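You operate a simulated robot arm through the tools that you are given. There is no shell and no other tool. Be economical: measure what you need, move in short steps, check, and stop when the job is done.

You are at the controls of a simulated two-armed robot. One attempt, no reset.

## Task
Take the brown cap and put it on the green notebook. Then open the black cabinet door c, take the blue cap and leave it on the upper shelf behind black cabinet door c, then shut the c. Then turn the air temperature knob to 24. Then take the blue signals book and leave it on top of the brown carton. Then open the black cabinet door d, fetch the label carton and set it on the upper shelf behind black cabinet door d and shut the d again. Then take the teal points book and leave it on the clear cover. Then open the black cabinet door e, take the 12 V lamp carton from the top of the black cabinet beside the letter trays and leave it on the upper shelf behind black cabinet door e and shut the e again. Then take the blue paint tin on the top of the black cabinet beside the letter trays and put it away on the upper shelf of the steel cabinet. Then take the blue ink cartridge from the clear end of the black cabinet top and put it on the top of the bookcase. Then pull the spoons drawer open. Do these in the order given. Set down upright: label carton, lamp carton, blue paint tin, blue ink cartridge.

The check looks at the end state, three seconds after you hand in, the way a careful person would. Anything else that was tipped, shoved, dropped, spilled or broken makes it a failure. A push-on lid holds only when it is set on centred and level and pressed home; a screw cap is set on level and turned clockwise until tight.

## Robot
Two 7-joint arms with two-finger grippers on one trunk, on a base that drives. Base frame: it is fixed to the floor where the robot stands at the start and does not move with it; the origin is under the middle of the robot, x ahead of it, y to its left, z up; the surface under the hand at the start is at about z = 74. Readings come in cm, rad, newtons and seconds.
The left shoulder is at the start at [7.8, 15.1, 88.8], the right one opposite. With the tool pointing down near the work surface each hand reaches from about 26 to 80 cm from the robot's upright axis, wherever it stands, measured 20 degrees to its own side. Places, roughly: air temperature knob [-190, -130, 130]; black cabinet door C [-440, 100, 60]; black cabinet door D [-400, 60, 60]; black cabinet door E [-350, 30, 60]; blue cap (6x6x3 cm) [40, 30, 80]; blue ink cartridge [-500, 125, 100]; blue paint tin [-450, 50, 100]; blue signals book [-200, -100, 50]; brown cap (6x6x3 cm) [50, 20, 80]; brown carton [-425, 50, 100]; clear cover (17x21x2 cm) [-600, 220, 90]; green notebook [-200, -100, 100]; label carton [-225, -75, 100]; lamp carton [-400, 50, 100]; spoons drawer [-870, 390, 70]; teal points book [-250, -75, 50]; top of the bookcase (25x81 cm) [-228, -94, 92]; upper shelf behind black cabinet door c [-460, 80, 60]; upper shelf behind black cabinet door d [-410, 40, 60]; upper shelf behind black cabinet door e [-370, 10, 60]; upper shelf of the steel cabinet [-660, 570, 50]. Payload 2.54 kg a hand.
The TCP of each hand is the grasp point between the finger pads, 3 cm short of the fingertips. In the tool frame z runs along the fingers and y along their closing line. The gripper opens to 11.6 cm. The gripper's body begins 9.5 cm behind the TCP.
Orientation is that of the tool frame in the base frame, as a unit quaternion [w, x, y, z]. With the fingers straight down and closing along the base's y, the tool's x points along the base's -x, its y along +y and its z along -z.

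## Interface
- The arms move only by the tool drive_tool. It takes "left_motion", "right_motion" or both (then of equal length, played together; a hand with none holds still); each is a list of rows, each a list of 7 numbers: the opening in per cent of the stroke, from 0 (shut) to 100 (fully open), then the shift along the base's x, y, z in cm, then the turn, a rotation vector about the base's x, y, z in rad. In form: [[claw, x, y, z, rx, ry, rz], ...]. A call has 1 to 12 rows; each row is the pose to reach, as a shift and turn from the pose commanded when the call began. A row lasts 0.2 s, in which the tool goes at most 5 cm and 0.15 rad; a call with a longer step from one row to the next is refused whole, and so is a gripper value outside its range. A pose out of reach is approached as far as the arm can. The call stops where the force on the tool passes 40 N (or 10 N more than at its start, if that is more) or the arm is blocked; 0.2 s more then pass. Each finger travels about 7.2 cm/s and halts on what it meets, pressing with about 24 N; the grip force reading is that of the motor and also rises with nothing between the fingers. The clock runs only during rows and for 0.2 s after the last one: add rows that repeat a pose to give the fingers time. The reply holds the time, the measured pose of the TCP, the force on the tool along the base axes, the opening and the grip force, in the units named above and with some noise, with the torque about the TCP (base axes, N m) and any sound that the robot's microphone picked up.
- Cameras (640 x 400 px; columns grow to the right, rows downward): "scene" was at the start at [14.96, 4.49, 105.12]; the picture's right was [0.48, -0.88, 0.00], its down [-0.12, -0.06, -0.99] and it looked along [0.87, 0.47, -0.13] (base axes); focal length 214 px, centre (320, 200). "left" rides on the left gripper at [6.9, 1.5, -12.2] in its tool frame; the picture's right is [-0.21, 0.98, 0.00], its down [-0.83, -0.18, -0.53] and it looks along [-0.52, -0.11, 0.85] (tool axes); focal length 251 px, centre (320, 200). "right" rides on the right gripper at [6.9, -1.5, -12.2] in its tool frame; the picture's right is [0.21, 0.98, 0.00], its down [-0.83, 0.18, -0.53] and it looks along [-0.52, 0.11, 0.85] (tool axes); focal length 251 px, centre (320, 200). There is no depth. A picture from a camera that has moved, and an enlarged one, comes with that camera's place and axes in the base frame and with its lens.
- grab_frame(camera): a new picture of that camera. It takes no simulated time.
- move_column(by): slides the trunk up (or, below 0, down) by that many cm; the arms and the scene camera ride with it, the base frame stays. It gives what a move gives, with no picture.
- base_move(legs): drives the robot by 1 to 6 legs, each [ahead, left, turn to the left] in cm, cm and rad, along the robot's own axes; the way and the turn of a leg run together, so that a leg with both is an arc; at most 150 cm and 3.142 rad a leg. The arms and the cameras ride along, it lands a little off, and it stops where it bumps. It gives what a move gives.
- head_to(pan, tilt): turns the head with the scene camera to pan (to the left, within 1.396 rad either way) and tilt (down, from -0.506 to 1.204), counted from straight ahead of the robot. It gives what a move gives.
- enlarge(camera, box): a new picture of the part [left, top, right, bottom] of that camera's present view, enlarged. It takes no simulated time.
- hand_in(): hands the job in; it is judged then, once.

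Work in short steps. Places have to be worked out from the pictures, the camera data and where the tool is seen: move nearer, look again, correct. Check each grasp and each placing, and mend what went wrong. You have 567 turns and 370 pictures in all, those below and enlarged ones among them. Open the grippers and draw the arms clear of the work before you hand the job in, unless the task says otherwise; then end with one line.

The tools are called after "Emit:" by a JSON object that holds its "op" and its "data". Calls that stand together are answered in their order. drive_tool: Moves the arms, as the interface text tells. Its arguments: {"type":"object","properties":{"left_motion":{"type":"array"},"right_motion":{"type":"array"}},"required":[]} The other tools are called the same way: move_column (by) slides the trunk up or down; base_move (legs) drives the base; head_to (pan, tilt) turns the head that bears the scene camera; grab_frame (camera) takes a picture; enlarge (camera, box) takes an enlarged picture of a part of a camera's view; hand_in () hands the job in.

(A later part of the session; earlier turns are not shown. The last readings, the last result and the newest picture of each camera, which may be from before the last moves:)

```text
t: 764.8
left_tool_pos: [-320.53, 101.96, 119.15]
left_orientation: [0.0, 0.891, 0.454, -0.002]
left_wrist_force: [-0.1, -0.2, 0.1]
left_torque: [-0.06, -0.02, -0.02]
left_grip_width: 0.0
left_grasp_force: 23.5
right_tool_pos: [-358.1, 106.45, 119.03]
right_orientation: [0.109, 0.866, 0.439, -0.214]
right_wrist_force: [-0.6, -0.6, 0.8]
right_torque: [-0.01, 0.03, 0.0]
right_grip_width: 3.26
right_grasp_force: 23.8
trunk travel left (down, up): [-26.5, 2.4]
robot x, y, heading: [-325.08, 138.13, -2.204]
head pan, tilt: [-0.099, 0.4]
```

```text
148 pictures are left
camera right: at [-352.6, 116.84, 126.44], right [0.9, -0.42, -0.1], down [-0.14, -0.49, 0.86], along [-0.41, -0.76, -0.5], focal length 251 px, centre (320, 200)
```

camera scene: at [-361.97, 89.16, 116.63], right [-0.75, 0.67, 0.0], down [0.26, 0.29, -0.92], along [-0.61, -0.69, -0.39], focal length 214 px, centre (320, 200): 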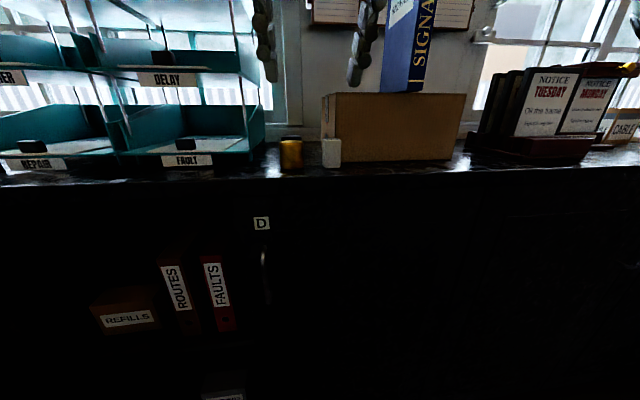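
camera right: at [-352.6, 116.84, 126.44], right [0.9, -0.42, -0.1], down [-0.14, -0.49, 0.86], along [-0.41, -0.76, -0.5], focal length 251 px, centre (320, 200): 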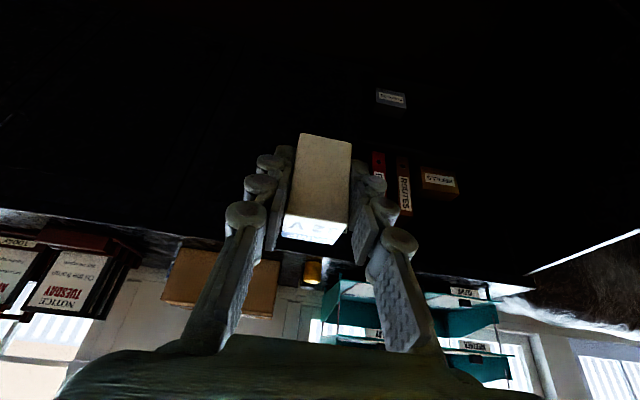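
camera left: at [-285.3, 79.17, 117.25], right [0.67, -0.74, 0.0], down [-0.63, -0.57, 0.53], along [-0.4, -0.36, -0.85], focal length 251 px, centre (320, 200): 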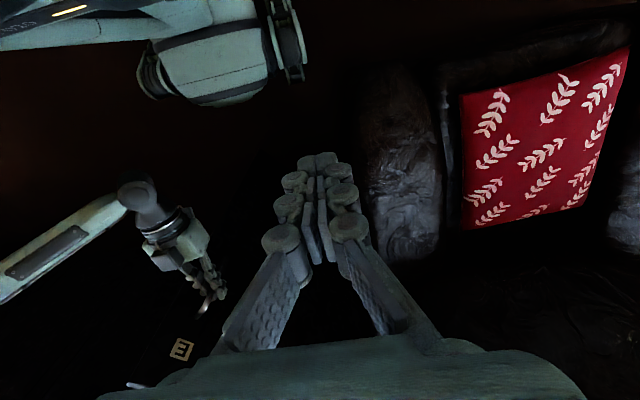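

Now to E's shelf: strafe left 34, lower the trunk 20, bring the left hand inward and lower the right hand to z≈66.

Emit:
{"op": "base_move", "data": {"legs": [[0, 34, 0]]}}

Emit:
{"op": "move_column", "data": {"by": -20}}

Emit:
{"op": "drive_tool", "data": {"left_motion": [[0, -2, 1.5, 0, 0, 0, 0], [0, -4, 3, 0, 0, 0, 0], [0, -6, 4.5, 0, 0, 0, 0], [0, -8, 6, 0, 0, 0, 0], [0, -8, 6, 0, 0, 0, 0], [0, -8, 6, 0, 0, 0, 0], [0, -8, 6, 0, 0, 0, 0]], "right_motion": [[14, 1.5, -1.1, -4.5, 0, 0, 0], [14, 3, -2.2, -9, 0, 0, 0], [14, 4.5, -3.3, -13.5, 0, 0, 0], [14, 6, -4.4, -18, 0, 0, 0], [14, 7.5, -5.5, -22.5, 0, 0, 0], [14, 9, -6.6, -27, 0, 0, 0], [14, 10.5, -7.7, -31, 0, 0, 0]]}}

Emit:
{"op": "head_to", "data": {"pan": 0.0, "tilt": 0.4}}

Emit:
{"op": "grab_frame", "data": {"camera": "scene"}}

```text
t: 768.6
left_tool_pos: [-293.33, 81.91, 119.3]
left_orientation: [0.0, 0.892, 0.452, -0.001]
left_wrist_force: [-0.5, 0.1, 0.2]
left_torque: [-0.02, 0.02, 0.01]
left_grip_width: 0.0
left_grasp_force: 23.8
right_tool_pos: [-331.09, 86.4, 119.2]
right_orientation: [0.108, 0.867, 0.437, -0.214]
right_wrist_force: [-0.1, 0.2, -0.7]
right_torque: [0.03, -0.03, 0.02]
right_grip_width: 3.28
right_grasp_force: 24.0
trunk travel left (down, up): [-26.5, 2.4]
robot x, y, heading: [-297.79, 117.76, -2.202]
head pan, tilt: [-0.099, 0.4]
```

```text
t: 770.8
left_tool_pos: [-293.32, 82.05, 99.18]
left_orientation: [0.0, 0.892, 0.453, -0.001]
left_wrist_force: [-0.2, 0.3, 0.1]
left_torque: [0.01, 0.01, 0.02]
left_grip_width: 0.0
left_grasp_force: 24.1
right_tool_pos: [-330.96, 86.49, 99.01]
right_orientation: [0.11, 0.867, 0.437, -0.214]
right_wrist_force: [-0.4, 0.7, 0.0]
right_torque: [0.03, -0.02, 0.02]
right_grip_width: 3.25
right_grasp_force: 24.0
trunk travel left (down, up): [-6.5, 22.4]
robot x, y, heading: [-298.1, 117.99, -2.205]
head pan, tilt: [-0.099, 0.4]
```

```text
t: 772.4
left_tool_pos: [-301.37, 88.09, 99.23]
left_orientation: [0.0, 0.892, 0.452, -0.002]
left_wrist_force: [0.4, 0.6, -0.4]
left_torque: [0.0, 0.04, 0.0]
left_grip_width: 0.0
left_grasp_force: 24.3
right_tool_pos: [-320.66, 78.67, 68.02]
right_orientation: [0.108, 0.867, 0.437, -0.215]
right_wrist_force: [0.3, 0.1, -0.1]
right_torque: [-0.05, 0.01, 0.05]
right_grip_width: 3.27
right_grasp_force: 24.0
trunk travel left (down, up): [-6.5, 22.4]
robot x, y, heading: [-297.94, 118.11, -2.202]
head pan, tilt: [-0.099, 0.4]
```

```text
t: 773.0
left_tool_pos: [-301.32, 87.95, 99.06]
left_orientation: [-0.001, 0.892, 0.453, 0.0]
left_wrist_force: [-0.3, 1.1, -0.7]
left_torque: [0.0, 0.01, 0.0]
left_grip_width: 0.0
left_grasp_force: 23.4
right_tool_pos: [-320.61, 78.78, 68.09]
right_orientation: [0.109, 0.867, 0.437, -0.214]
right_wrist_force: [0.4, -0.8, 0.0]
right_torque: [-0.02, -0.02, 0.01]
right_grip_width: 3.22
right_grasp_force: 24.0
trunk travel left (down, up): [-6.5, 22.4]
robot x, y, heading: [-297.94, 117.68, -2.202]
head pan, tilt: [0.0, 0.4]
```

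```text
147 pictures are left
camera scene: at [-307.34, 105.18, 96.64], right [-0.81, 0.59, 0.0], down [0.23, 0.31, -0.92], along [-0.55, -0.74, -0.39], focal length 214 px, centre (320, 200)
```

scene: 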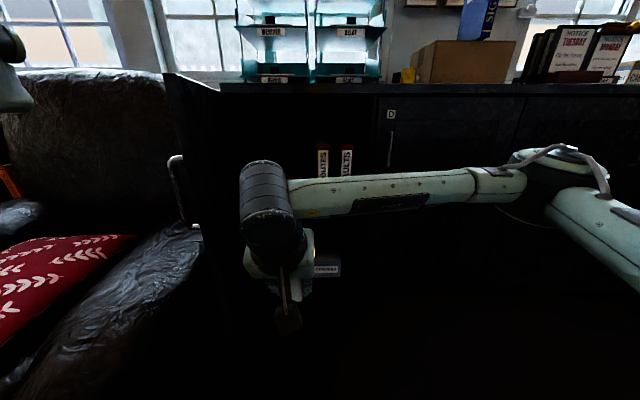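

Drive ahead 33, then extend the arm 18 and inspect.

Emit:
{"op": "base_move", "data": {"legs": [[33, 0, 0]]}}

Emit:
{"op": "drive_tool", "data": {"right_motion": [[14, -1.9, -3.2, 0, 0, 0, 0], [14, -4, -6.6, 0, 0, 0, 0], [14, -6.2, -10, 0, 0, 0, 0], [14, -8.5, -13.5, 0, 0, 0, 0]]}}

Emit:
{"op": "grab_frame", "data": {"camera": "right"}}

Emit:
{"op": "grab_frame", "data": {"camera": "scene"}}

```text
t: 774.6
left_tool_pos: [-310.56, 75.08, 99.13]
left_orientation: [-0.001, 0.888, 0.46, -0.002]
left_wrist_force: [-0.4, 0.0, -0.5]
left_torque: [-0.03, -0.04, 0.05]
left_grip_width: 0.0
left_grasp_force: 23.9
right_tool_pos: [-329.81, 65.65, 68.05]
right_orientation: [0.11, 0.865, 0.441, -0.213]
right_wrist_force: [0.9, -0.9, -0.2]
right_torque: [-0.01, 0.02, 0.0]
right_grip_width: 3.24
right_grasp_force: 24.4
trunk travel left (down, up): [-6.5, 22.4]
robot x, y, heading: [-307.78, 105.21, -2.187]
head pan, tilt: [0.0, 0.4]
stopped in leg 1: the robot was blocked; the commanded pose is now the measured one
```

```text
t: 775.6
left_tool_pos: [-310.66, 75.03, 98.99]
left_orientation: [0.0, 0.888, 0.46, 0.0]
left_wrist_force: [0.2, -0.1, 0.1]
left_torque: [0.01, 0.01, 0.02]
left_grip_width: 0.01
left_grasp_force: 23.8
right_tool_pos: [-338.23, 52.0, 68.07]
right_orientation: [0.11, 0.864, 0.442, -0.214]
right_wrist_force: [-1.5, -0.6, -0.3]
right_torque: [-0.01, 0.0, 0.01]
right_grip_width: 3.24
right_grasp_force: 23.5
trunk travel left (down, up): [-6.5, 22.4]
robot x, y, heading: [-307.77, 105.37, -2.193]
head pan, tilt: [0.0, 0.4]
```

```text
146 pictures are left
camera right: at [-332.74, 62.48, 75.4], right [0.9, -0.42, -0.1], down [-0.14, -0.5, 0.86], along [-0.41, -0.76, -0.5], focal length 251 px, centre (320, 200)
```

right: 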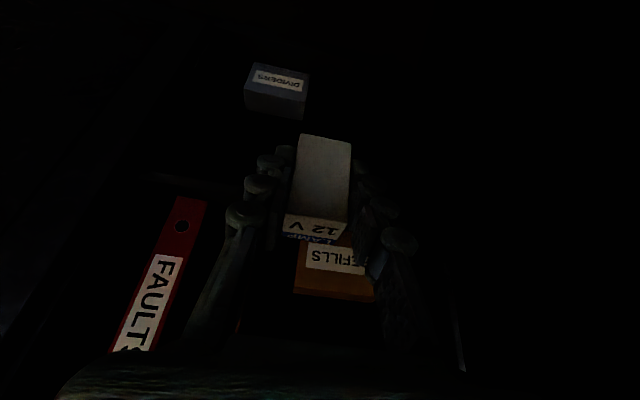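

```text
145 pictures are left
camera scene: at [-316.77, 92.31, 96.64], right [-0.81, 0.58, 0.0], down [0.23, 0.32, -0.92], along [-0.54, -0.75, -0.39], focal length 214 px, centre (320, 200)
```

scene: 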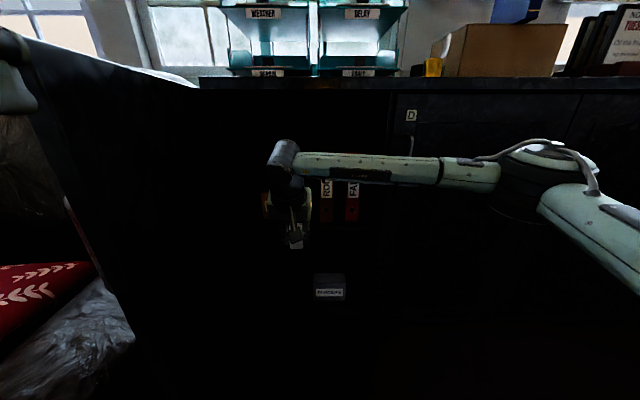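

The base was blocked: the left forearm seems to meet the open door's edge. I back off, raise the trunk 22 so the left arm passes above the door, lowering the right hand correspondingly.

Emit:
{"op": "base_move", "data": {"legs": [[-8, 0, -0.01]]}}

Emit:
{"op": "move_column", "data": {"by": 22}}

Emit:
{"op": "drive_tool", "data": {"right_motion": [[14, 0, 0, -4.5, 0, 0, 0], [14, 0, 0, -9, 0, 0, 0], [14, 0, 0, -13.5, 0, 0, 0], [14, 0, 0, -18, 0, 0, 0], [14, 0, 0, -22, 0, 0, 0]]}}

Emit:
{"op": "head_to", "data": {"pan": 0.6, "tilt": 0.6}}

Emit:
{"op": "grab_frame", "data": {"camera": "scene"}}

```text
t: 776.6
left_tool_pos: [-306.33, 81.51, 99.23]
left_orientation: [-0.001, 0.891, 0.454, 0.0]
left_wrist_force: [0.3, -0.4, -1.2]
left_torque: [-0.01, 0.01, -0.01]
left_grip_width: 0.0
left_grasp_force: 24.2
right_tool_pos: [-334.16, 58.96, 67.99]
right_orientation: [0.108, 0.867, 0.436, -0.215]
right_wrist_force: [0.2, -0.7, -0.4]
right_torque: [-0.03, 0.0, -0.01]
right_grip_width: 3.22
right_grasp_force: 24.5
trunk travel left (down, up): [-6.5, 22.4]
robot x, y, heading: [-302.79, 111.7, -2.2]
head pan, tilt: [0.0, 0.4]
```

```text
t: 779.0
left_tool_pos: [-306.25, 81.6, 121.17]
left_orientation: [-0.001, 0.891, 0.455, 0.0]
left_wrist_force: [-0.2, 0.0, -0.8]
left_torque: [0.02, -0.02, 0.0]
left_grip_width: 0.0
left_grasp_force: 24.1
right_tool_pos: [-334.18, 58.9, 90.0]
right_orientation: [0.109, 0.867, 0.437, -0.214]
right_wrist_force: [0.4, 0.8, -0.1]
right_torque: [-0.01, -0.01, -0.02]
right_grip_width: 3.26
right_grasp_force: 23.3
trunk travel left (down, up): [-28.5, 0.4]
robot x, y, heading: [-302.97, 111.94, -2.196]
head pan, tilt: [0.0, 0.4]
```

```text
t: 780.1
left_tool_pos: [-306.27, 81.63, 121.01]
left_orientation: [0.0, 0.891, 0.453, 0.0]
left_wrist_force: [0.3, 0.0, 0.4]
left_torque: [-0.02, -0.03, 0.01]
left_grip_width: 0.0
left_grasp_force: 23.9
right_tool_pos: [-334.18, 58.74, 67.9]
right_orientation: [0.109, 0.867, 0.435, -0.215]
right_wrist_force: [1.0, 0.9, -0.3]
right_torque: [0.0, -0.01, 0.01]
right_grip_width: 3.26
right_grasp_force: 23.1
trunk travel left (down, up): [-28.5, 0.4]
robot x, y, heading: [-302.77, 111.61, -2.203]
head pan, tilt: [0.0, 0.4]
```

```text
t: 781.1
left_tool_pos: [-306.23, 81.57, 121.02]
left_orientation: [-0.001, 0.891, 0.455, 0.0]
left_wrist_force: [0.2, 0.6, 0.7]
left_torque: [-0.01, -0.02, 0.02]
left_grip_width: 0.01
left_grasp_force: 24.5
right_tool_pos: [-334.14, 58.83, 67.89]
right_orientation: [0.109, 0.867, 0.437, -0.213]
right_wrist_force: [0.0, 0.2, -0.4]
right_torque: [0.03, 0.03, -0.01]
right_grip_width: 3.24
right_grasp_force: 24.0
trunk travel left (down, up): [-28.5, 0.4]
robot x, y, heading: [-302.8, 111.5, -2.203]
head pan, tilt: [0.6, 0.6]
```

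```text
144 pictures are left
camera scene: at [-307.01, 97.6, 116.82], right [-1.0, 0.03, 0.0], down [0.02, 0.56, -0.83], along [-0.03, -0.82, -0.56], focal length 214 px, centre (320, 200)
```

scene: 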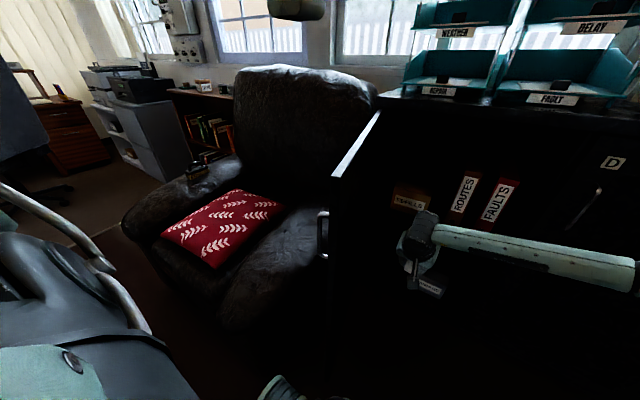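

The door has swung back to ~77° (its edge blocks the base). I strafe right 15 and push the door open again with the left hand from inside.

Emit:
{"op": "base_move", "data": {"legs": [[0, -15, 0]]}}

Emit:
{"op": "drive_tool", "data": {"left_motion": [[0, -1.1, -4.4, 0, 0, 0, 0], [0, -2.2, -8.7, 0, 0, 0, 0], [0, -3.3, -13, 0, 0, 0, 0], [0, -4.5, -17.4, 0, 0, 0, 0], [0, -5.6, -21.8, 0, 0, 0, 0], [0, -6.7, -26.1, 0, 0, 0, 0], [0, -6.7, -26.1, -5, 0, 0, 0], [0, -6.7, -26.1, -10, 0, 0, 0], [0, -6.7, -26.1, -15, 0, 0, 0], [0, -6.7, -26.1, -20, 0, 0, 0], [0, -6.7, -26.1, -25, 0, 0, 0]]}}

Emit:
{"op": "grab_frame", "data": {"camera": "scene"}}

```text
t: 783.2
left_tool_pos: [-318.31, 90.59, 121.2]
left_orientation: [0.0, 0.891, 0.455, 0.0]
left_wrist_force: [0.9, 0.3, 0.0]
left_torque: [-0.01, -0.05, 0.03]
left_grip_width: 0.0
left_grasp_force: 24.2
right_tool_pos: [-346.29, 67.69, 68.17]
right_orientation: [0.109, 0.867, 0.437, -0.215]
right_wrist_force: [0.0, 0.2, 1.3]
right_torque: [0.0, -0.02, 0.02]
right_grip_width: 3.26
right_grasp_force: 24.2
trunk travel left (down, up): [-28.5, 0.4]
robot x, y, heading: [-315.02, 120.75, -2.2]
head pan, tilt: [0.6, 0.6]
```

```text
t: 785.6
left_tool_pos: [-325.01, 64.26, 96.02]
left_orientation: [-0.002, 0.89, 0.456, -0.001]
left_wrist_force: [-0.3, -0.5, 0.1]
left_torque: [0.02, 0.03, -0.02]
left_grip_width: 0.0
left_grasp_force: 23.9
right_tool_pos: [-346.26, 67.62, 68.01]
right_orientation: [0.109, 0.867, 0.437, -0.214]
right_wrist_force: [0.1, -0.1, -0.8]
right_torque: [0.05, 0.04, -0.02]
right_grip_width: 3.28
right_grasp_force: 24.5
trunk travel left (down, up): [-28.5, 0.4]
robot x, y, heading: [-315.01, 120.95, -2.204]
head pan, tilt: [0.6, 0.6]
```

```text
143 pictures are left
camera scene: at [-319.12, 106.4, 116.81], right [-1.0, 0.03, 0.0], down [0.02, 0.57, -0.82], along [-0.02, -0.82, -0.57], focal length 214 px, centre (320, 200)
```

scene: 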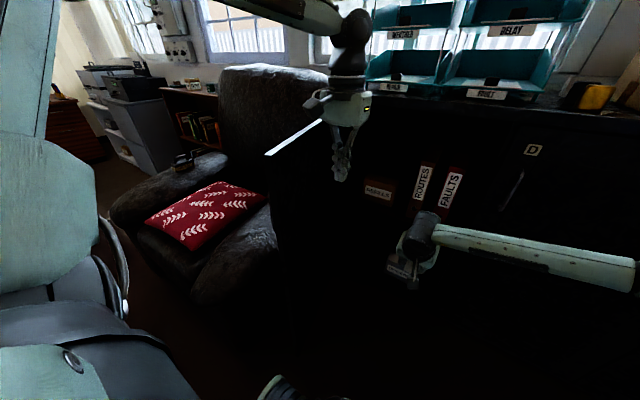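

Left hand is inside the door. Push it left.

Emit:
{"op": "drive_tool", "data": {"left_motion": [[0, 3.6, -2.6, 0, 0, 0, 0], [0, 7.2, -5.2, 0, 0, 0, 0], [0, 10.8, -7.8, 0, 0, 0, 0], [0, 14.4, -10.4, 0, 0, 0, 0], [0, 18, -13, 0, 0, 0, 0], [0, 21, -15.2, 0, 0, 0, 0]]}}

Emit:
{"op": "grab_frame", "data": {"camera": "scene"}}

```text
t: 786.9
left_tool_pos: [-308.04, 52.0, 96.22]
left_orientation: [-0.012, 0.895, 0.447, -0.005]
left_wrist_force: [-9.2, 4.4, 0.6]
left_torque: [-0.14, -0.39, -0.03]
left_grip_width: 0.0
left_grasp_force: 23.9
right_tool_pos: [-346.27, 67.9, 68.01]
right_orientation: [0.109, 0.867, 0.437, -0.214]
right_wrist_force: [1.4, 0.1, -0.6]
right_torque: [0.0, 0.04, -0.04]
right_grip_width: 3.23
right_grasp_force: 23.6
trunk travel left (down, up): [-28.5, 0.4]
robot x, y, heading: [-315.09, 120.76, -2.201]
head pan, tilt: [0.6, 0.6]
stopped in row 6 (left hand): the force on the tool passed its limit at 72 N (the readings are from after the stop); the commanded pose is now the measured one
```

```text
142 pictures are left
camera scene: at [-319.13, 106.45, 116.82], right [-1.0, 0.03, 0.0], down [0.02, 0.56, -0.82], along [-0.03, -0.82, -0.57], focal length 214 px, centre (320, 200)
```

scene: 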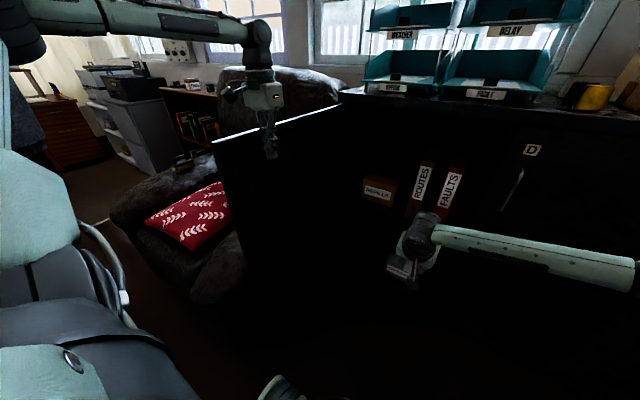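

Door E is at its stop again. Lift the left hand straight up above the door and keep it there, then move in: strafe left 13.

Emit:
{"op": "drive_tool", "data": {"left_motion": [[0, -2, 1.5, 0, 0, 0, 0], [0, -3, 2.2, 4, 0, 0, 0], [0, -3, 2.2, 9, 0, 0, 0], [0, -3, 2.2, 14, 0, 0, 0], [0, -3, 2.2, 19, 0, 0, 0], [0, -3, 2.2, 23, 0, 0, 0]]}}

Emit:
{"op": "base_move", "data": {"legs": [[0, 14, 0]]}}

Emit:
{"op": "grab_frame", "data": {"camera": "scene"}}

```text
t: 788.3
left_tool_pos: [-310.93, 54.32, 119.49]
left_orientation: [-0.011, 0.894, 0.448, -0.003]
left_wrist_force: [0.2, 0.2, -1.0]
left_torque: [-0.04, 0.01, 0.0]
left_grip_width: 0.0
left_grasp_force: 23.7
right_tool_pos: [-346.31, 67.72, 68.02]
right_orientation: [0.109, 0.867, 0.436, -0.214]
right_wrist_force: [0.5, -0.1, -0.6]
right_torque: [0.02, 0.02, 0.01]
right_grip_width: 3.25
right_grasp_force: 24.0
trunk travel left (down, up): [-28.5, 0.4]
robot x, y, heading: [-314.71, 120.53, -2.198]
head pan, tilt: [0.6, 0.6]
```

```text
t: 790.3
left_tool_pos: [-299.52, 45.79, 119.27]
left_orientation: [-0.011, 0.894, 0.448, -0.004]
left_wrist_force: [-0.4, -0.1, -0.2]
left_torque: [-0.02, -0.03, -0.02]
left_grip_width: 0.0
left_grasp_force: 24.2
right_tool_pos: [-335.09, 59.4, 68.06]
right_orientation: [0.108, 0.867, 0.437, -0.214]
right_wrist_force: [0.3, 0.2, -0.1]
right_torque: [0.02, -0.02, 0.0]
right_grip_width: 3.21
right_grasp_force: 23.8
trunk travel left (down, up): [-28.5, 0.4]
robot x, y, heading: [-303.77, 112.39, -2.2]
head pan, tilt: [0.6, 0.6]
```

```text
141 pictures are left
camera scene: at [-307.79, 98.15, 116.82], right [-1.0, 0.03, 0.0], down [0.02, 0.56, -0.82], along [-0.03, -0.82, -0.57], focal length 214 px, centre (320, 200)
```

scene: 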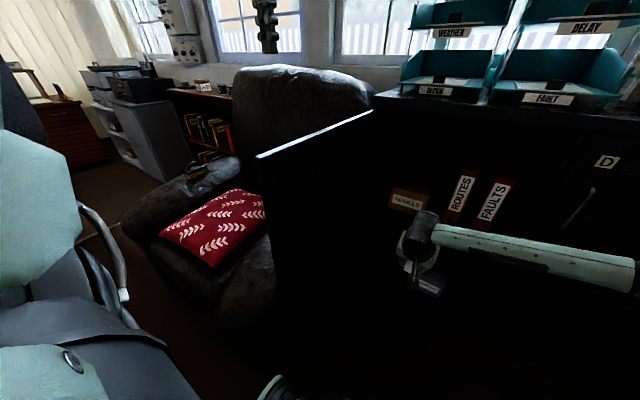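

To keep the left elbow clear of the door I stand a bit farther right: base right 8, then trunk down 20 with the right hand staying at z≈68.

Emit:
{"op": "base_move", "data": {"legs": [[0, -8, 0]]}}

Emit:
{"op": "drive_tool", "data": {"right_motion": [[14, 0, 0, 4, 0, 0, 0], [14, 0, 0, 8, 0, 0, 0], [14, 0, 0, 12, 0, 0, 0], [14, 0, 0, 16, 0, 0, 0], [14, 0, 0, 20, 0, 0, 0]], "left_motion": [[0, -1, 2, 0, 0, 0, 0], [0, -2, 4, 0, 0, 0, 0], [0, -3, 7, 0, 0, 0, 0], [0, -3, 10, 0, 0, 0, 0], [0, -3, 13, 0, 0, 0, 0]]}}

Emit:
{"op": "move_column", "data": {"by": -20}}

Emit:
{"op": "base_move", "data": {"legs": [[28, 0, 0]]}}

Emit:
{"op": "grab_frame", "data": {"camera": "scene"}}

```text
t: 791.7
left_tool_pos: [-305.95, 50.61, 119.44]
left_orientation: [-0.011, 0.894, 0.449, -0.003]
left_wrist_force: [0.8, 0.4, 0.1]
left_torque: [0.0, -0.02, 0.01]
left_grip_width: 0.02
left_grasp_force: 23.7
right_tool_pos: [-341.4, 64.06, 68.01]
right_orientation: [0.11, 0.867, 0.437, -0.214]
right_wrist_force: [-0.3, 0.2, -1.2]
right_torque: [-0.02, -0.04, -0.02]
right_grip_width: 3.2
right_grasp_force: 23.9
trunk travel left (down, up): [-28.5, 0.4]
robot x, y, heading: [-310.05, 117.16, -2.202]
head pan, tilt: [0.6, 0.6]
```

```text
t: 792.9
left_tool_pos: [-308.85, 63.89, 119.23]
left_orientation: [-0.011, 0.894, 0.447, -0.003]
left_wrist_force: [-1.2, 1.2, 0.4]
left_torque: [-0.02, 0.0, 0.01]
left_grip_width: 0.01
left_grasp_force: 23.6
right_tool_pos: [-341.44, 64.08, 88.12]
right_orientation: [0.108, 0.868, 0.436, -0.214]
right_wrist_force: [0.1, 0.3, 0.4]
right_torque: [-0.02, 0.01, 0.0]
right_grip_width: 3.25
right_grasp_force: 23.7
trunk travel left (down, up): [-28.5, 0.4]
robot x, y, heading: [-309.76, 117.0, -2.205]
head pan, tilt: [0.6, 0.6]
```

```text
t: 795.1
left_tool_pos: [-308.82, 63.61, 99.24]
left_orientation: [-0.011, 0.894, 0.447, -0.003]
left_wrist_force: [0.5, 0.1, -0.3]
left_torque: [-0.01, 0.01, 0.02]
left_grip_width: 0.0
left_grasp_force: 24.1
right_tool_pos: [-341.41, 64.12, 67.93]
right_orientation: [0.108, 0.867, 0.436, -0.214]
right_wrist_force: [0.5, -0.5, -0.3]
right_torque: [-0.02, -0.02, 0.03]
right_grip_width: 3.28
right_grasp_force: 24.2
trunk travel left (down, up): [-8.5, 20.4]
robot x, y, heading: [-309.82, 117.1, -2.202]
head pan, tilt: [0.6, 0.6]
```

```text
t: 797.0
left_tool_pos: [-325.34, 41.17, 99.29]
left_orientation: [-0.011, 0.894, 0.449, -0.003]
left_wrist_force: [0.5, -0.7, 0.0]
left_torque: [0.0, 0.03, 0.0]
left_grip_width: 0.02
left_grasp_force: 24.0
right_tool_pos: [-357.92, 41.59, 68.0]
right_orientation: [0.109, 0.867, 0.436, -0.215]
right_wrist_force: [-0.7, 0.1, 0.3]
right_torque: [-0.02, 0.01, -0.01]
right_grip_width: 3.24
right_grasp_force: 23.8
trunk travel left (down, up): [-8.5, 20.4]
robot x, y, heading: [-326.23, 94.88, -2.201]
head pan, tilt: [0.6, 0.6]
```

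```text
140 pictures are left
camera scene: at [-330.65, 80.39, 96.81], right [-1.0, 0.03, 0.0], down [0.02, 0.56, -0.82], along [-0.03, -0.82, -0.57], focal length 214 px, centre (320, 200)
```

scene: 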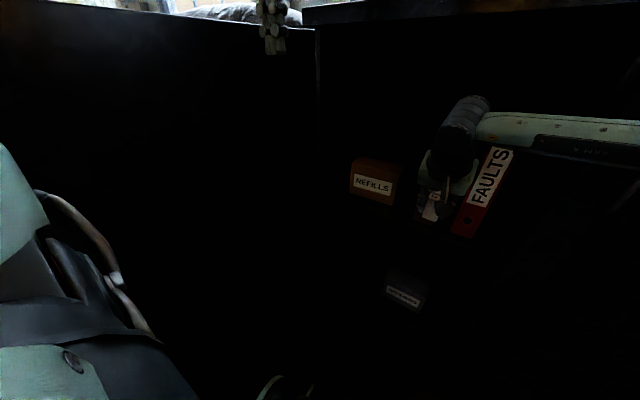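

Good position. Move the hand left 9.7 (still outside), then view the gap with the right camera.

Emit:
{"op": "drive_tool", "data": {"right_motion": [[14, 2.6, -1.9, 0, 0, 0, 0], [14, 5.2, -3.8, 0, 0, 0, 0], [14, 7.8, -5.7, 0, 0, 0, 0]]}}

Emit:
{"op": "grab_frame", "data": {"camera": "right"}}

Emit:
{"op": "head_to", "data": {"pan": 0.3, "tilt": 0.5}}

Emit:
{"op": "enlarge", "data": {"camera": "scene", "box": [220, 100, 420, 260]}}

```text
t: 797.9
left_tool_pos: [-325.33, 41.26, 99.28]
left_orientation: [-0.011, 0.894, 0.447, -0.004]
left_wrist_force: [-0.6, 1.0, 0.0]
left_torque: [-0.01, -0.04, 0.04]
left_grip_width: 0.0
left_grasp_force: 23.8
right_tool_pos: [-350.02, 35.95, 68.04]
right_orientation: [0.109, 0.867, 0.437, -0.214]
right_wrist_force: [-0.3, 0.0, -0.1]
right_torque: [0.03, -0.01, -0.02]
right_grip_width: 3.24
right_grasp_force: 23.8
trunk travel left (down, up): [-8.5, 20.4]
robot x, y, heading: [-326.25, 94.59, -2.199]
head pan, tilt: [0.6, 0.6]
```

```text
139 pictures are left
camera right: at [-344.42, 46.33, 75.39], right [0.9, -0.43, -0.1], down [-0.14, -0.49, 0.86], along [-0.42, -0.76, -0.5], focal length 251 px, centre (320, 200)
```

right: 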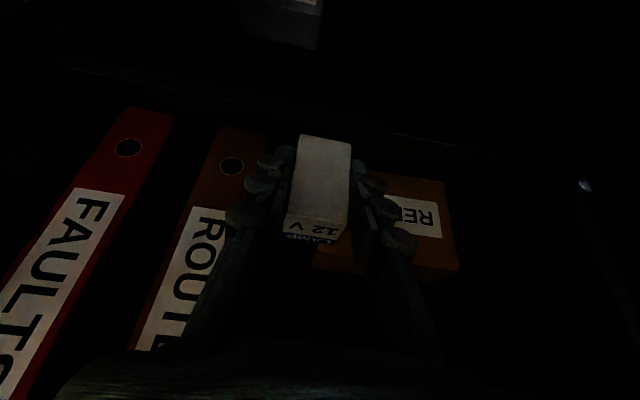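

```text
t: 798.6
left_tool_pos: [-325.29, 41.18, 99.3]
left_orientation: [-0.011, 0.894, 0.448, -0.004]
left_wrist_force: [-0.7, -0.4, 0.4]
left_torque: [0.03, -0.01, -0.01]
left_grip_width: 0.01
left_grasp_force: 24.2
right_tool_pos: [-350.12, 35.87, 68.04]
right_orientation: [0.108, 0.867, 0.437, -0.214]
right_wrist_force: [-0.8, 0.5, -0.6]
right_torque: [0.0, 0.0, 0.01]
right_grip_width: 3.25
right_grasp_force: 24.0
trunk travel left (down, up): [-8.5, 20.4]
robot x, y, heading: [-326.59, 94.89, -2.197]
head pan, tilt: [0.3, 0.499]
```

```text
2.50 times, centred on (320, 180) of scene
camera zoom: at [-333.33, 80.62, 97.72], right [-0.95, 0.32, 0.0], down [0.16, 0.45, -0.88], along [-0.28, -0.83, -0.48], focal length 536 px, centre (320, 250)
```

zoom: 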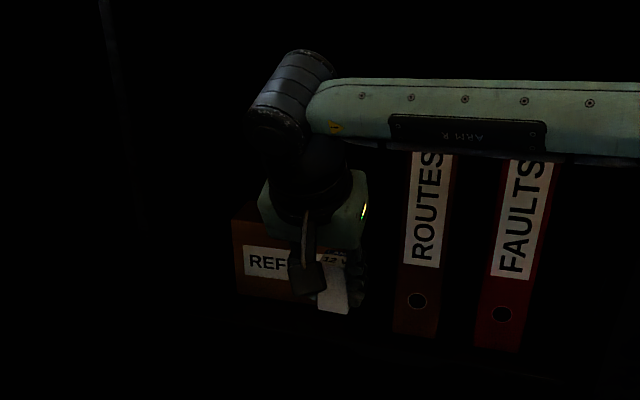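

Gap measured: REFILLS right edge s≈301.6, ROUTES left edge s≈308.5. I aim the carton centre at s 304.6, q -189.5: advance 11, 0.9 right, then lower.

Emit:
{"op": "drive_tool", "data": {"right_motion": [[14, -2.4, -2.5, 0, 0, 0, 0], [14, -4.8, -5.4, 0, 0, 0, 0], [14, -7.3, -8.4, 0, 0, 0, 0], [14, -7.3, -8.4, -3, 0, 0, 0], [14, -7.3, -8.4, -6, 0, 0, 0], [14, -7.3, -8.4, -8, 0, 0, 0]]}}

Emit:
{"op": "grab_frame", "data": {"camera": "right"}}

Emit:
{"op": "enlarge", "data": {"camera": "scene", "box": [220, 100, 420, 260]}}

```text
t: 800.0
left_tool_pos: [-325.33, 41.32, 99.32]
left_orientation: [-0.012, 0.894, 0.448, -0.003]
left_wrist_force: [-0.2, -0.2, 0.1]
left_torque: [0.02, -0.03, 0.02]
left_grip_width: 0.01
left_grasp_force: 23.6
right_tool_pos: [-357.42, 27.55, 59.89]
right_orientation: [0.109, 0.867, 0.436, -0.215]
right_wrist_force: [0.4, -0.8, 0.0]
right_torque: [0.01, 0.01, 0.0]
right_grip_width: 3.27
right_grasp_force: 24.1
trunk travel left (down, up): [-8.5, 20.4]
robot x, y, heading: [-326.47, 94.69, -2.197]
head pan, tilt: [0.3, 0.499]
```

```text
137 pictures are left
camera right: at [-351.73, 37.98, 67.3], right [0.9, -0.43, -0.1], down [-0.14, -0.49, 0.86], along [-0.42, -0.76, -0.5], focal length 251 px, centre (320, 200)
```

right: 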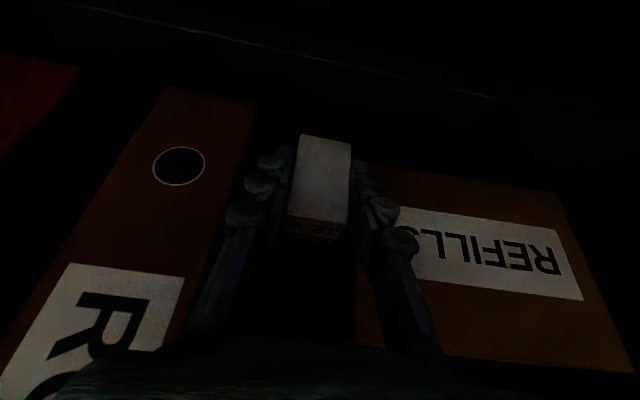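

```text
2.50 times, centred on (320, 180) of scene
camera zoom: at [-333.33, 80.62, 97.73], right [-0.95, 0.33, 0.0], down [0.16, 0.45, -0.88], along [-0.29, -0.83, -0.48], focal length 536 px, centre (320, 250)
```

zoom: 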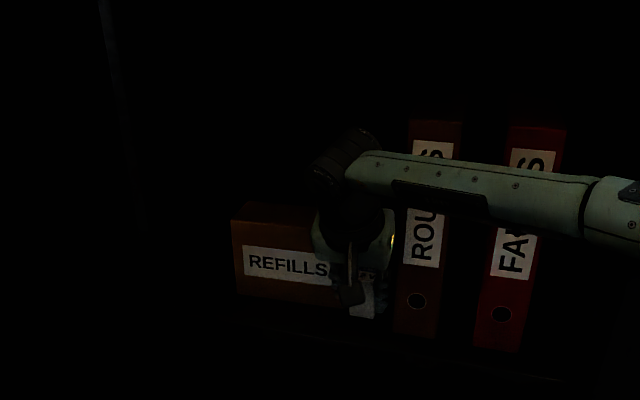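

In place over the shelf with no contact. Lower to contact.

Emit:
{"op": "drive_tool", "data": {"right_motion": [[14, 0, 0, -0.6, 0, 0, 0], [14, 0, 0, -1.1, 0, 0, 0], [14, 0, 0, -1.5, 0, 0, 0]]}}

```text
t: 800.9
left_tool_pos: [-325.29, 41.3, 99.42]
left_orientation: [-0.011, 0.894, 0.448, -0.005]
left_wrist_force: [-0.7, 0.5, 0.4]
left_torque: [0.0, 0.0, -0.02]
left_grip_width: 0.01
left_grasp_force: 23.1
right_tool_pos: [-357.44, 27.5, 58.84]
right_orientation: [0.112, 0.867, 0.435, -0.217]
right_wrist_force: [0.9, 3.7, 17.4]
right_torque: [0.01, 0.08, -0.01]
right_grip_width: 3.26
right_grasp_force: 24.1
trunk travel left (down, up): [-8.5, 20.4]
robot x, y, heading: [-326.6, 94.45, -2.209]
head pan, tilt: [0.3, 0.499]
```

Contact. Unload, open slightly (1.1 cm total), lift straight up, then back out.

Emit:
{"op": "drive_tool", "data": {"right_motion": [[14, 0, 0, 0.4, 0, 0, 0], [24, 0, 0, 0.4, 0, 0, 0], [38, 0, 0, 0.4, 0, 0, 0], [38, 0, 0, 0.4, 0, 0, 0], [38, 0, 0, 3, 0, 0, 0], [38, 0, 0, 6, 0, 0, 0], [38, 0, 0, 8.5, 0, 0, 0], [38, 2.3, 3.2, 9, 0, 0, 0], [38, 4.9, 6.8, 9, 0, 0, 0], [38, 7.5, 10.2, 9, 0, 0, 0]]}}

Emit:
{"op": "grab_frame", "data": {"camera": "right"}}

Emit:
{"op": "enlarge", "data": {"camera": "scene", "box": [220, 100, 420, 260]}}

```text
t: 803.0
left_tool_pos: [-325.3, 41.26, 99.27]
left_orientation: [-0.012, 0.894, 0.448, -0.003]
left_wrist_force: [-0.5, 0.1, 0.1]
left_torque: [0.02, 0.0, 0.02]
left_grip_width: 0.01
left_grasp_force: 23.8
right_tool_pos: [-349.89, 37.71, 67.58]
right_orientation: [0.109, 0.867, 0.435, -0.214]
right_wrist_force: [-0.6, -0.3, -0.1]
right_torque: [-0.01, 0.01, 0.0]
right_grip_width: 4.42
right_grasp_force: 0.1
trunk travel left (down, up): [-8.5, 20.4]
robot x, y, heading: [-326.34, 94.75, -2.204]
head pan, tilt: [0.3, 0.499]
```

```text
135 pictures are left
camera right: at [-344.32, 48.17, 74.92], right [0.9, -0.43, -0.1], down [-0.14, -0.49, 0.86], along [-0.42, -0.76, -0.5], focal length 251 px, centre (320, 200)
```

right: 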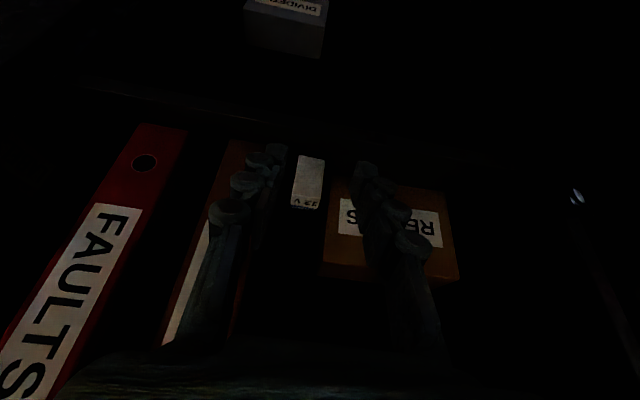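

```text
2.50 times, centred on (320, 180) of scene
camera zoom: at [-333.33, 80.63, 97.73], right [-0.95, 0.33, 0.0], down [0.16, 0.45, -0.88], along [-0.29, -0.83, -0.48], focal length 536 px, centre (320, 250)
```

zoom: 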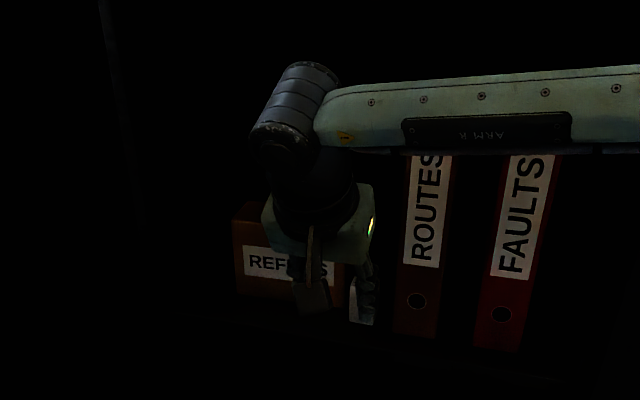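

The 12 V carton stands on the shelf between REFILLS and ROUTES. To shut E: back off 56, raise the trunk 20, and form a forward-pointing right fist at z≈94 (above the handle).

Emit:
{"op": "base_move", "data": {"legs": [[-56, 0, 0]]}}

Emit:
{"op": "move_column", "data": {"by": 20}}

Emit:
{"op": "drive_tool", "data": {"right_motion": [[20, 0, 0, 0.8, -0.109, 0.08, 0], [0, 0, 0, 1.6, -0.218, 0.16, 0], [0, 0, 0, 2.4, -0.327, 0.24, 0], [0, 0, 0, 3.2, -0.436, 0.32, 0], [0, 0, 0, 4, -0.545, 0.4, 0], [0, 0, 0, 4.8, -0.654, 0.48, 0], [0, 0, 0, 5.6, -0.763, 0.56, 0], [0, 0, 0, 6.4, -0.885, 0.647, 0]]}}

Emit:
{"op": "head_to", "data": {"pan": 0.1, "tilt": 0.35}}

Emit:
{"op": "grab_frame", "data": {"camera": "scene"}}

```text
t: 806.2
left_tool_pos: [-292.67, 85.96, 99.23]
left_orientation: [-0.01, 0.894, 0.449, -0.004]
left_wrist_force: [-1.0, 0.1, -0.1]
left_torque: [-0.01, 0.0, 0.01]
left_grip_width: 0.0
left_grasp_force: 23.8
right_tool_pos: [-317.29, 82.26, 67.54]
right_orientation: [0.108, 0.867, 0.437, -0.215]
right_wrist_force: [0.6, 0.3, 0.2]
right_torque: [0.01, 0.01, -0.03]
right_grip_width: 4.4
right_grasp_force: 0.1
trunk travel left (down, up): [-8.5, 20.4]
robot x, y, heading: [-293.67, 139.2, -2.201]
head pan, tilt: [0.3, 0.499]
```

```text
t: 808.4
left_tool_pos: [-292.58, 85.89, 119.34]
left_orientation: [-0.01, 0.894, 0.449, -0.004]
left_wrist_force: [0.5, -0.4, 0.5]
left_torque: [0.0, 0.0, -0.02]
left_grip_width: 0.0
left_grasp_force: 24.1
right_tool_pos: [-317.28, 82.3, 87.48]
right_orientation: [0.109, 0.867, 0.437, -0.214]
right_wrist_force: [-0.1, -0.5, 0.3]
right_torque: [0.0, -0.02, -0.01]
right_grip_width: 4.39
right_grasp_force: 0.1
trunk travel left (down, up): [-28.5, 0.4]
robot x, y, heading: [-293.82, 139.37, -2.198]
head pan, tilt: [0.3, 0.499]
```

```text
t: 810.2
left_tool_pos: [-292.56, 85.85, 119.27]
left_orientation: [-0.011, 0.894, 0.448, -0.003]
left_wrist_force: [0.4, -0.2, 1.1]
left_torque: [0.0, 0.01, 0.0]
left_grip_width: 0.0
left_grasp_force: 24.0
right_tool_pos: [-317.19, 82.4, 93.79]
right_orientation: [-0.324, -0.627, -0.317, 0.633]
right_wrist_force: [0.5, -0.7, -1.3]
right_torque: [-0.01, 0.01, -0.02]
right_grip_width: 0.0
right_grasp_force: 23.9
trunk travel left (down, up): [-28.5, 0.4]
robot x, y, heading: [-293.85, 139.32, -2.206]
head pan, tilt: [0.3, 0.499]
```

```text
t: 810.9
left_tool_pos: [-292.62, 85.85, 119.29]
left_orientation: [-0.011, 0.894, 0.449, -0.003]
left_wrist_force: [-0.1, -0.2, 0.5]
left_torque: [0.0, 0.01, 0.02]
left_grip_width: 0.01
left_grasp_force: 24.2
right_tool_pos: [-317.3, 82.4, 93.93]
right_orientation: [-0.324, -0.628, -0.316, 0.633]
right_wrist_force: [0.8, -0.7, -0.4]
right_torque: [-0.02, 0.01, 0.03]
right_grip_width: 0.01
right_grasp_force: 24.0
trunk travel left (down, up): [-28.5, 0.4]
robot x, y, heading: [-293.97, 139.5, -2.2]
head pan, tilt: [0.099, 0.351]
```

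```text
133 pictures are left
camera scene: at [-302.44, 125.88, 119.09], right [-0.86, 0.51, 0.0], down [0.17, 0.3, -0.94], along [-0.47, -0.81, -0.34], focal length 214 px, centre (320, 200)
```

scene: 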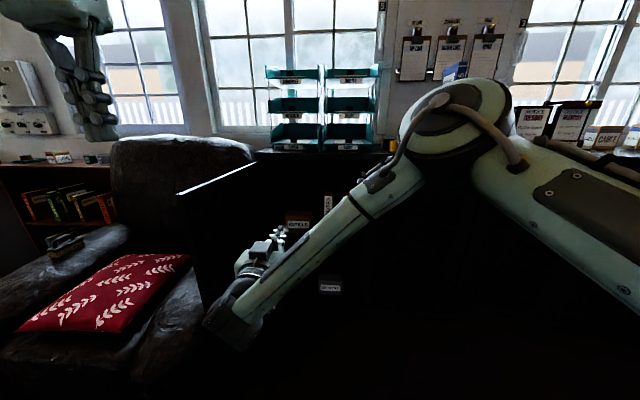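

Strafe left 43 to the outer side of the door, then ahead 17.

Emit:
{"op": "base_move", "data": {"legs": [[0, 43, 0], [16, 0, 0]]}}

Emit:
{"op": "grab_frame", "data": {"camera": "scene"}}

```text
t: 816.6
left_tool_pos: [-267.16, 47.48, 119.15]
left_orientation: [-0.012, 0.894, 0.447, -0.003]
left_wrist_force: [0.5, -0.7, 0.0]
left_torque: [-0.01, -0.02, -0.03]
left_grip_width: 0.0
left_grasp_force: 23.7
right_tool_pos: [-291.79, 43.93, 93.9]
right_orientation: [-0.324, -0.628, -0.316, 0.633]
right_wrist_force: [-0.2, -0.6, 0.4]
right_torque: [-0.01, 0.0, -0.02]
right_grip_width: 0.02
right_grasp_force: 23.9
trunk travel left (down, up): [-28.5, 0.4]
robot x, y, heading: [-268.24, 100.9, -2.202]
head pan, tilt: [0.099, 0.351]
```

```text
132 pictures are left
camera scene: at [-276.98, 87.43, 119.08], right [-0.86, 0.51, 0.0], down [0.17, 0.3, -0.94], along [-0.48, -0.81, -0.34], focal length 214 px, centre (320, 200)
```

scene: 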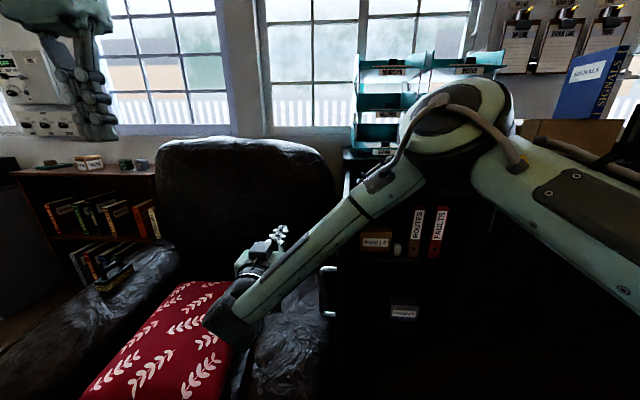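

The fist is outside the door over the armchair; the lamp carton is visible inside. Push right to swing E shut.

Emit:
{"op": "base_move", "data": {"legs": [[-1, -14, 0]]}}

Emit:
{"op": "grab_frame", "data": {"camera": "scene"}}

```text
t: 818.6
left_tool_pos: [-277.97, 56.54, 119.21]
left_orientation: [-0.011, 0.894, 0.448, -0.003]
left_wrist_force: [-0.3, 1.1, -0.2]
left_torque: [-0.04, -0.06, -0.03]
left_grip_width: 0.0
left_grasp_force: 23.5
right_tool_pos: [-302.56, 53.05, 93.95]
right_orientation: [-0.323, -0.628, -0.317, 0.633]
right_wrist_force: [0.4, 0.1, 0.8]
right_torque: [-0.03, -0.02, 0.01]
right_grip_width: 0.01
right_grasp_force: 24.3
trunk travel left (down, up): [-28.5, 0.4]
robot x, y, heading: [-278.87, 109.92, -2.204]
head pan, tilt: [0.099, 0.351]
```

```text
131 pictures are left
camera scene: at [-287.75, 96.62, 119.1], right [-0.86, 0.51, 0.0], down [0.17, 0.3, -0.94], along [-0.48, -0.81, -0.34], focal length 214 px, centre (320, 200)
```

scene: 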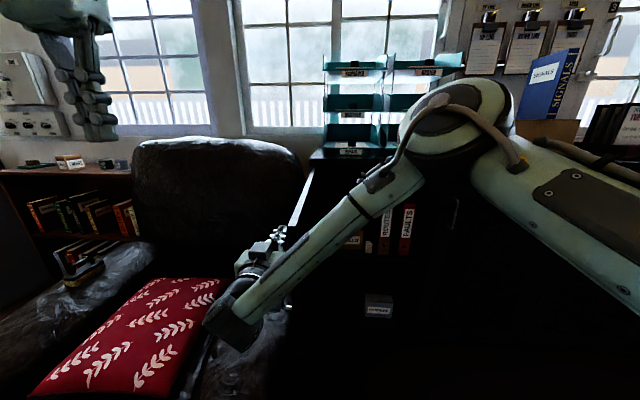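

Continue right and forward.

Emit:
{"op": "base_move", "data": {"legs": [[2, -14, 0], [8, -14, 0]]}}

Emit:
{"op": "grab_frame", "data": {"camera": "scene"}}

```text
t: 822.2
left_tool_pos: [-306.54, 65.04, 119.33]
left_orientation: [-0.011, 0.894, 0.449, -0.003]
left_wrist_force: [0.1, 0.5, 0.4]
left_torque: [-0.01, -0.02, -0.02]
left_grip_width: 0.0
left_grasp_force: 23.6
right_tool_pos: [-331.12, 61.4, 93.8]
right_orientation: [-0.323, -0.628, -0.317, 0.633]
right_wrist_force: [0.0, -0.1, -0.3]
right_torque: [0.0, 0.02, -0.01]
right_grip_width: 0.01
right_grasp_force: 23.9
trunk travel left (down, up): [-28.5, 0.4]
robot x, y, heading: [-307.82, 118.66, -2.2]
head pan, tilt: [0.099, 0.351]
```

```text
130 pictures are left
camera scene: at [-316.35, 104.98, 119.09], right [-0.86, 0.51, 0.0], down [0.17, 0.3, -0.94], along [-0.48, -0.81, -0.34], focal length 214 px, centre (320, 200)
```

scene: 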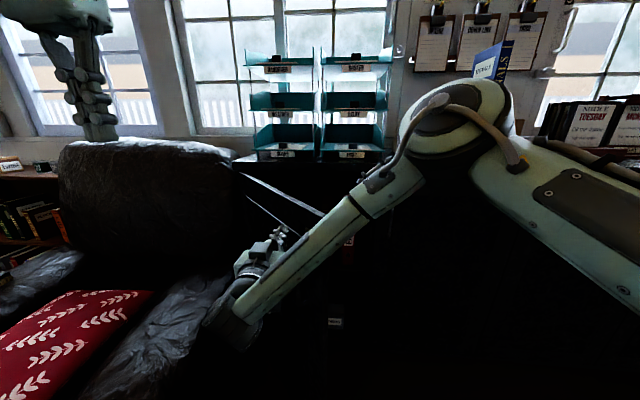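

Continue.

Emit:
{"op": "base_move", "data": {"legs": [[12, -10, 0], [14, -6, 0]]}}

Emit:
{"op": "grab_frame", "data": {"camera": "scene"}}

```text
t: 824.8
left_tool_pos: [-334.77, 53.49, 119.34]
left_orientation: [-0.011, 0.894, 0.448, -0.003]
left_wrist_force: [-0.5, -0.5, -0.5]
left_torque: [-0.01, -0.03, -0.01]
left_grip_width: 0.0
left_grasp_force: 24.1
right_tool_pos: [-359.25, 50.05, 93.71]
right_orientation: [-0.323, -0.628, -0.316, 0.633]
right_wrist_force: [-0.4, 0.7, -0.2]
right_torque: [0.02, 0.03, 0.02]
right_grip_width: 0.0
right_grasp_force: 23.8
trunk travel left (down, up): [-28.5, 0.4]
robot x, y, heading: [-335.83, 106.84, -2.204]
head pan, tilt: [0.099, 0.351]
```

```text
129 pictures are left
camera scene: at [-344.54, 93.49, 119.08], right [-0.86, 0.51, 0.0], down [0.17, 0.3, -0.94], along [-0.48, -0.81, -0.34], focal length 214 px, centre (320, 200)
```

scene: 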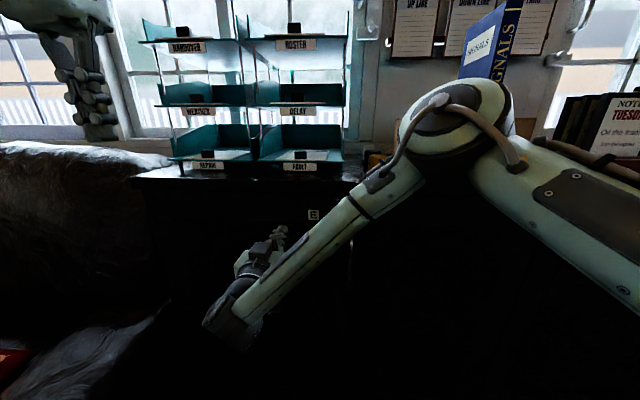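

Almost shut; push forward 8 and press with the arm.

Emit:
{"op": "base_move", "data": {"legs": [[7, 0, 0]]}}

Emit:
{"op": "drive_tool", "data": {"right_motion": [[0, -1.2, -1.6, 0, 0, 0, 0], [0, -2.4, -3.2, 0, 0, 0, 0], [0, -3.5, -4.8, 0, 0, 0, 0]]}}

Emit:
{"op": "enlarge", "data": {"camera": "scene", "box": [140, 130, 460, 330]}}

```text
t: 826.0
left_tool_pos: [-338.92, 47.79, 119.3]
left_orientation: [-0.012, 0.895, 0.446, -0.002]
left_wrist_force: [-0.1, 0.0, 0.0]
left_torque: [0.01, 0.02, -0.01]
left_grip_width: 0.02
left_grasp_force: 23.8
right_tool_pos: [-363.27, 44.49, 93.75]
right_orientation: [-0.321, -0.629, -0.317, 0.633]
right_wrist_force: [0.2, -0.4, 0.0]
right_torque: [-0.02, -0.02, -0.03]
right_grip_width: 0.01
right_grasp_force: 28.8
trunk travel left (down, up): [-28.5, 0.4]
robot x, y, heading: [-340.05, 101.2, -2.212]
head pan, tilt: [0.099, 0.351]
stopped in leg 1: the force on the tool passed its limit at 45 N (the readings are from after the stop); the commanded pose is now the measured one
```

```text
t: 826.3
left_tool_pos: [-339.0, 47.73, 119.14]
left_orientation: [-0.012, 0.895, 0.447, -0.002]
left_wrist_force: [0.9, -0.8, -1.2]
left_torque: [0.08, -0.05, 0.01]
left_grip_width: 0.0
left_grasp_force: 24.0
right_tool_pos: [-363.3, 44.42, 93.67]
right_orientation: [-0.323, -0.629, -0.32, 0.631]
right_wrist_force: [5.2, 17.7, 7.1]
right_torque: [-0.06, 0.03, -0.15]
right_grip_width: 0.62
right_grasp_force: 28.9
trunk travel left (down, up): [-28.5, 0.4]
robot x, y, heading: [-339.95, 101.05, -2.199]
head pan, tilt: [0.099, 0.351]
stopped in row 1 (right hand): the force on the tool passed its limit at 56 N (the readings are from after the stop); the commanded pose is now the measured one
```

```text
2.00 times, centred on (300, 230) of scene
camera zoom: at [-348.66, 87.93, 119.12], right [-0.86, 0.51, 0.0], down [0.17, 0.3, -0.94], along [-0.48, -0.81, -0.34], focal length 429 px, centre (360, 140)
```

zoom: 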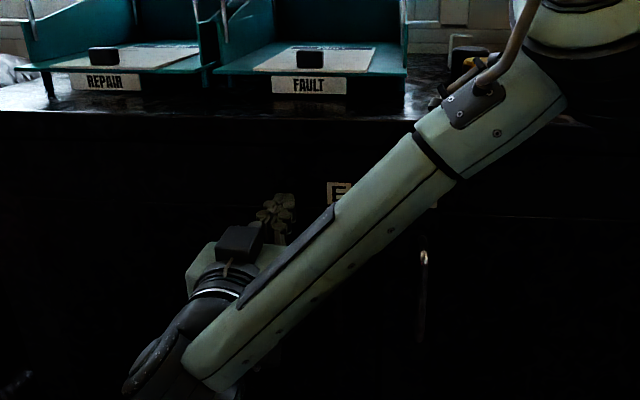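

Solid contact. Back off and verify that E is flush.

Emit:
{"op": "base_move", "data": {"legs": [[-35, 0, 0]]}}

Emit:
{"op": "head_to", "data": {"pan": 0.0, "tilt": 0.35}}

Emit:
{"op": "grab_frame", "data": {"camera": "scene"}}

```text
t: 828.6
left_tool_pos: [-318.27, 75.96, 119.21]
left_orientation: [-0.012, 0.895, 0.447, -0.003]
left_wrist_force: [-0.1, 1.1, -0.2]
left_torque: [0.0, 0.03, 0.0]
left_grip_width: 0.0
left_grasp_force: 23.6
right_tool_pos: [-342.76, 72.32, 93.68]
right_orientation: [-0.321, -0.63, -0.319, 0.631]
right_wrist_force: [-0.3, -0.4, 0.1]
right_torque: [0.0, 0.01, -0.01]
right_grip_width: 0.0
right_grasp_force: 28.7
trunk travel left (down, up): [-28.5, 0.4]
robot x, y, heading: [-319.11, 129.93, -2.201]
head pan, tilt: [0.099, 0.351]
```

```text
t: 829.2
left_tool_pos: [-318.25, 76.01, 119.23]
left_orientation: [-0.012, 0.895, 0.447, -0.003]
left_wrist_force: [-0.2, 0.3, 0.1]
left_torque: [-0.03, -0.01, -0.01]
left_grip_width: 0.0
left_grasp_force: 24.4
right_tool_pos: [-342.76, 72.39, 93.58]
right_orientation: [-0.322, -0.629, -0.321, 0.63]
right_wrist_force: [-0.9, 0.1, -0.5]
right_torque: [-0.02, -0.01, -0.01]
right_grip_width: 0.02
right_grasp_force: 27.8
trunk travel left (down, up): [-28.5, 0.4]
robot x, y, heading: [-319.11, 129.1, -2.206]
head pan, tilt: [0.0, 0.351]
```

```text
127 pictures are left
camera scene: at [-328.78, 116.51, 119.09], right [-0.81, 0.59, 0.0], down [0.2, 0.28, -0.94], along [-0.56, -0.76, -0.34], focal length 214 px, centre (320, 200)
```

scene: 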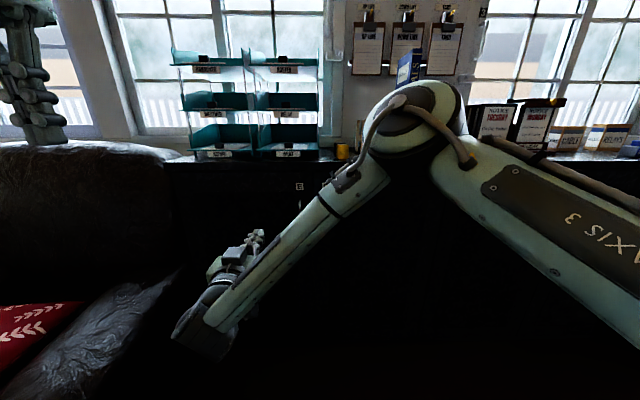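

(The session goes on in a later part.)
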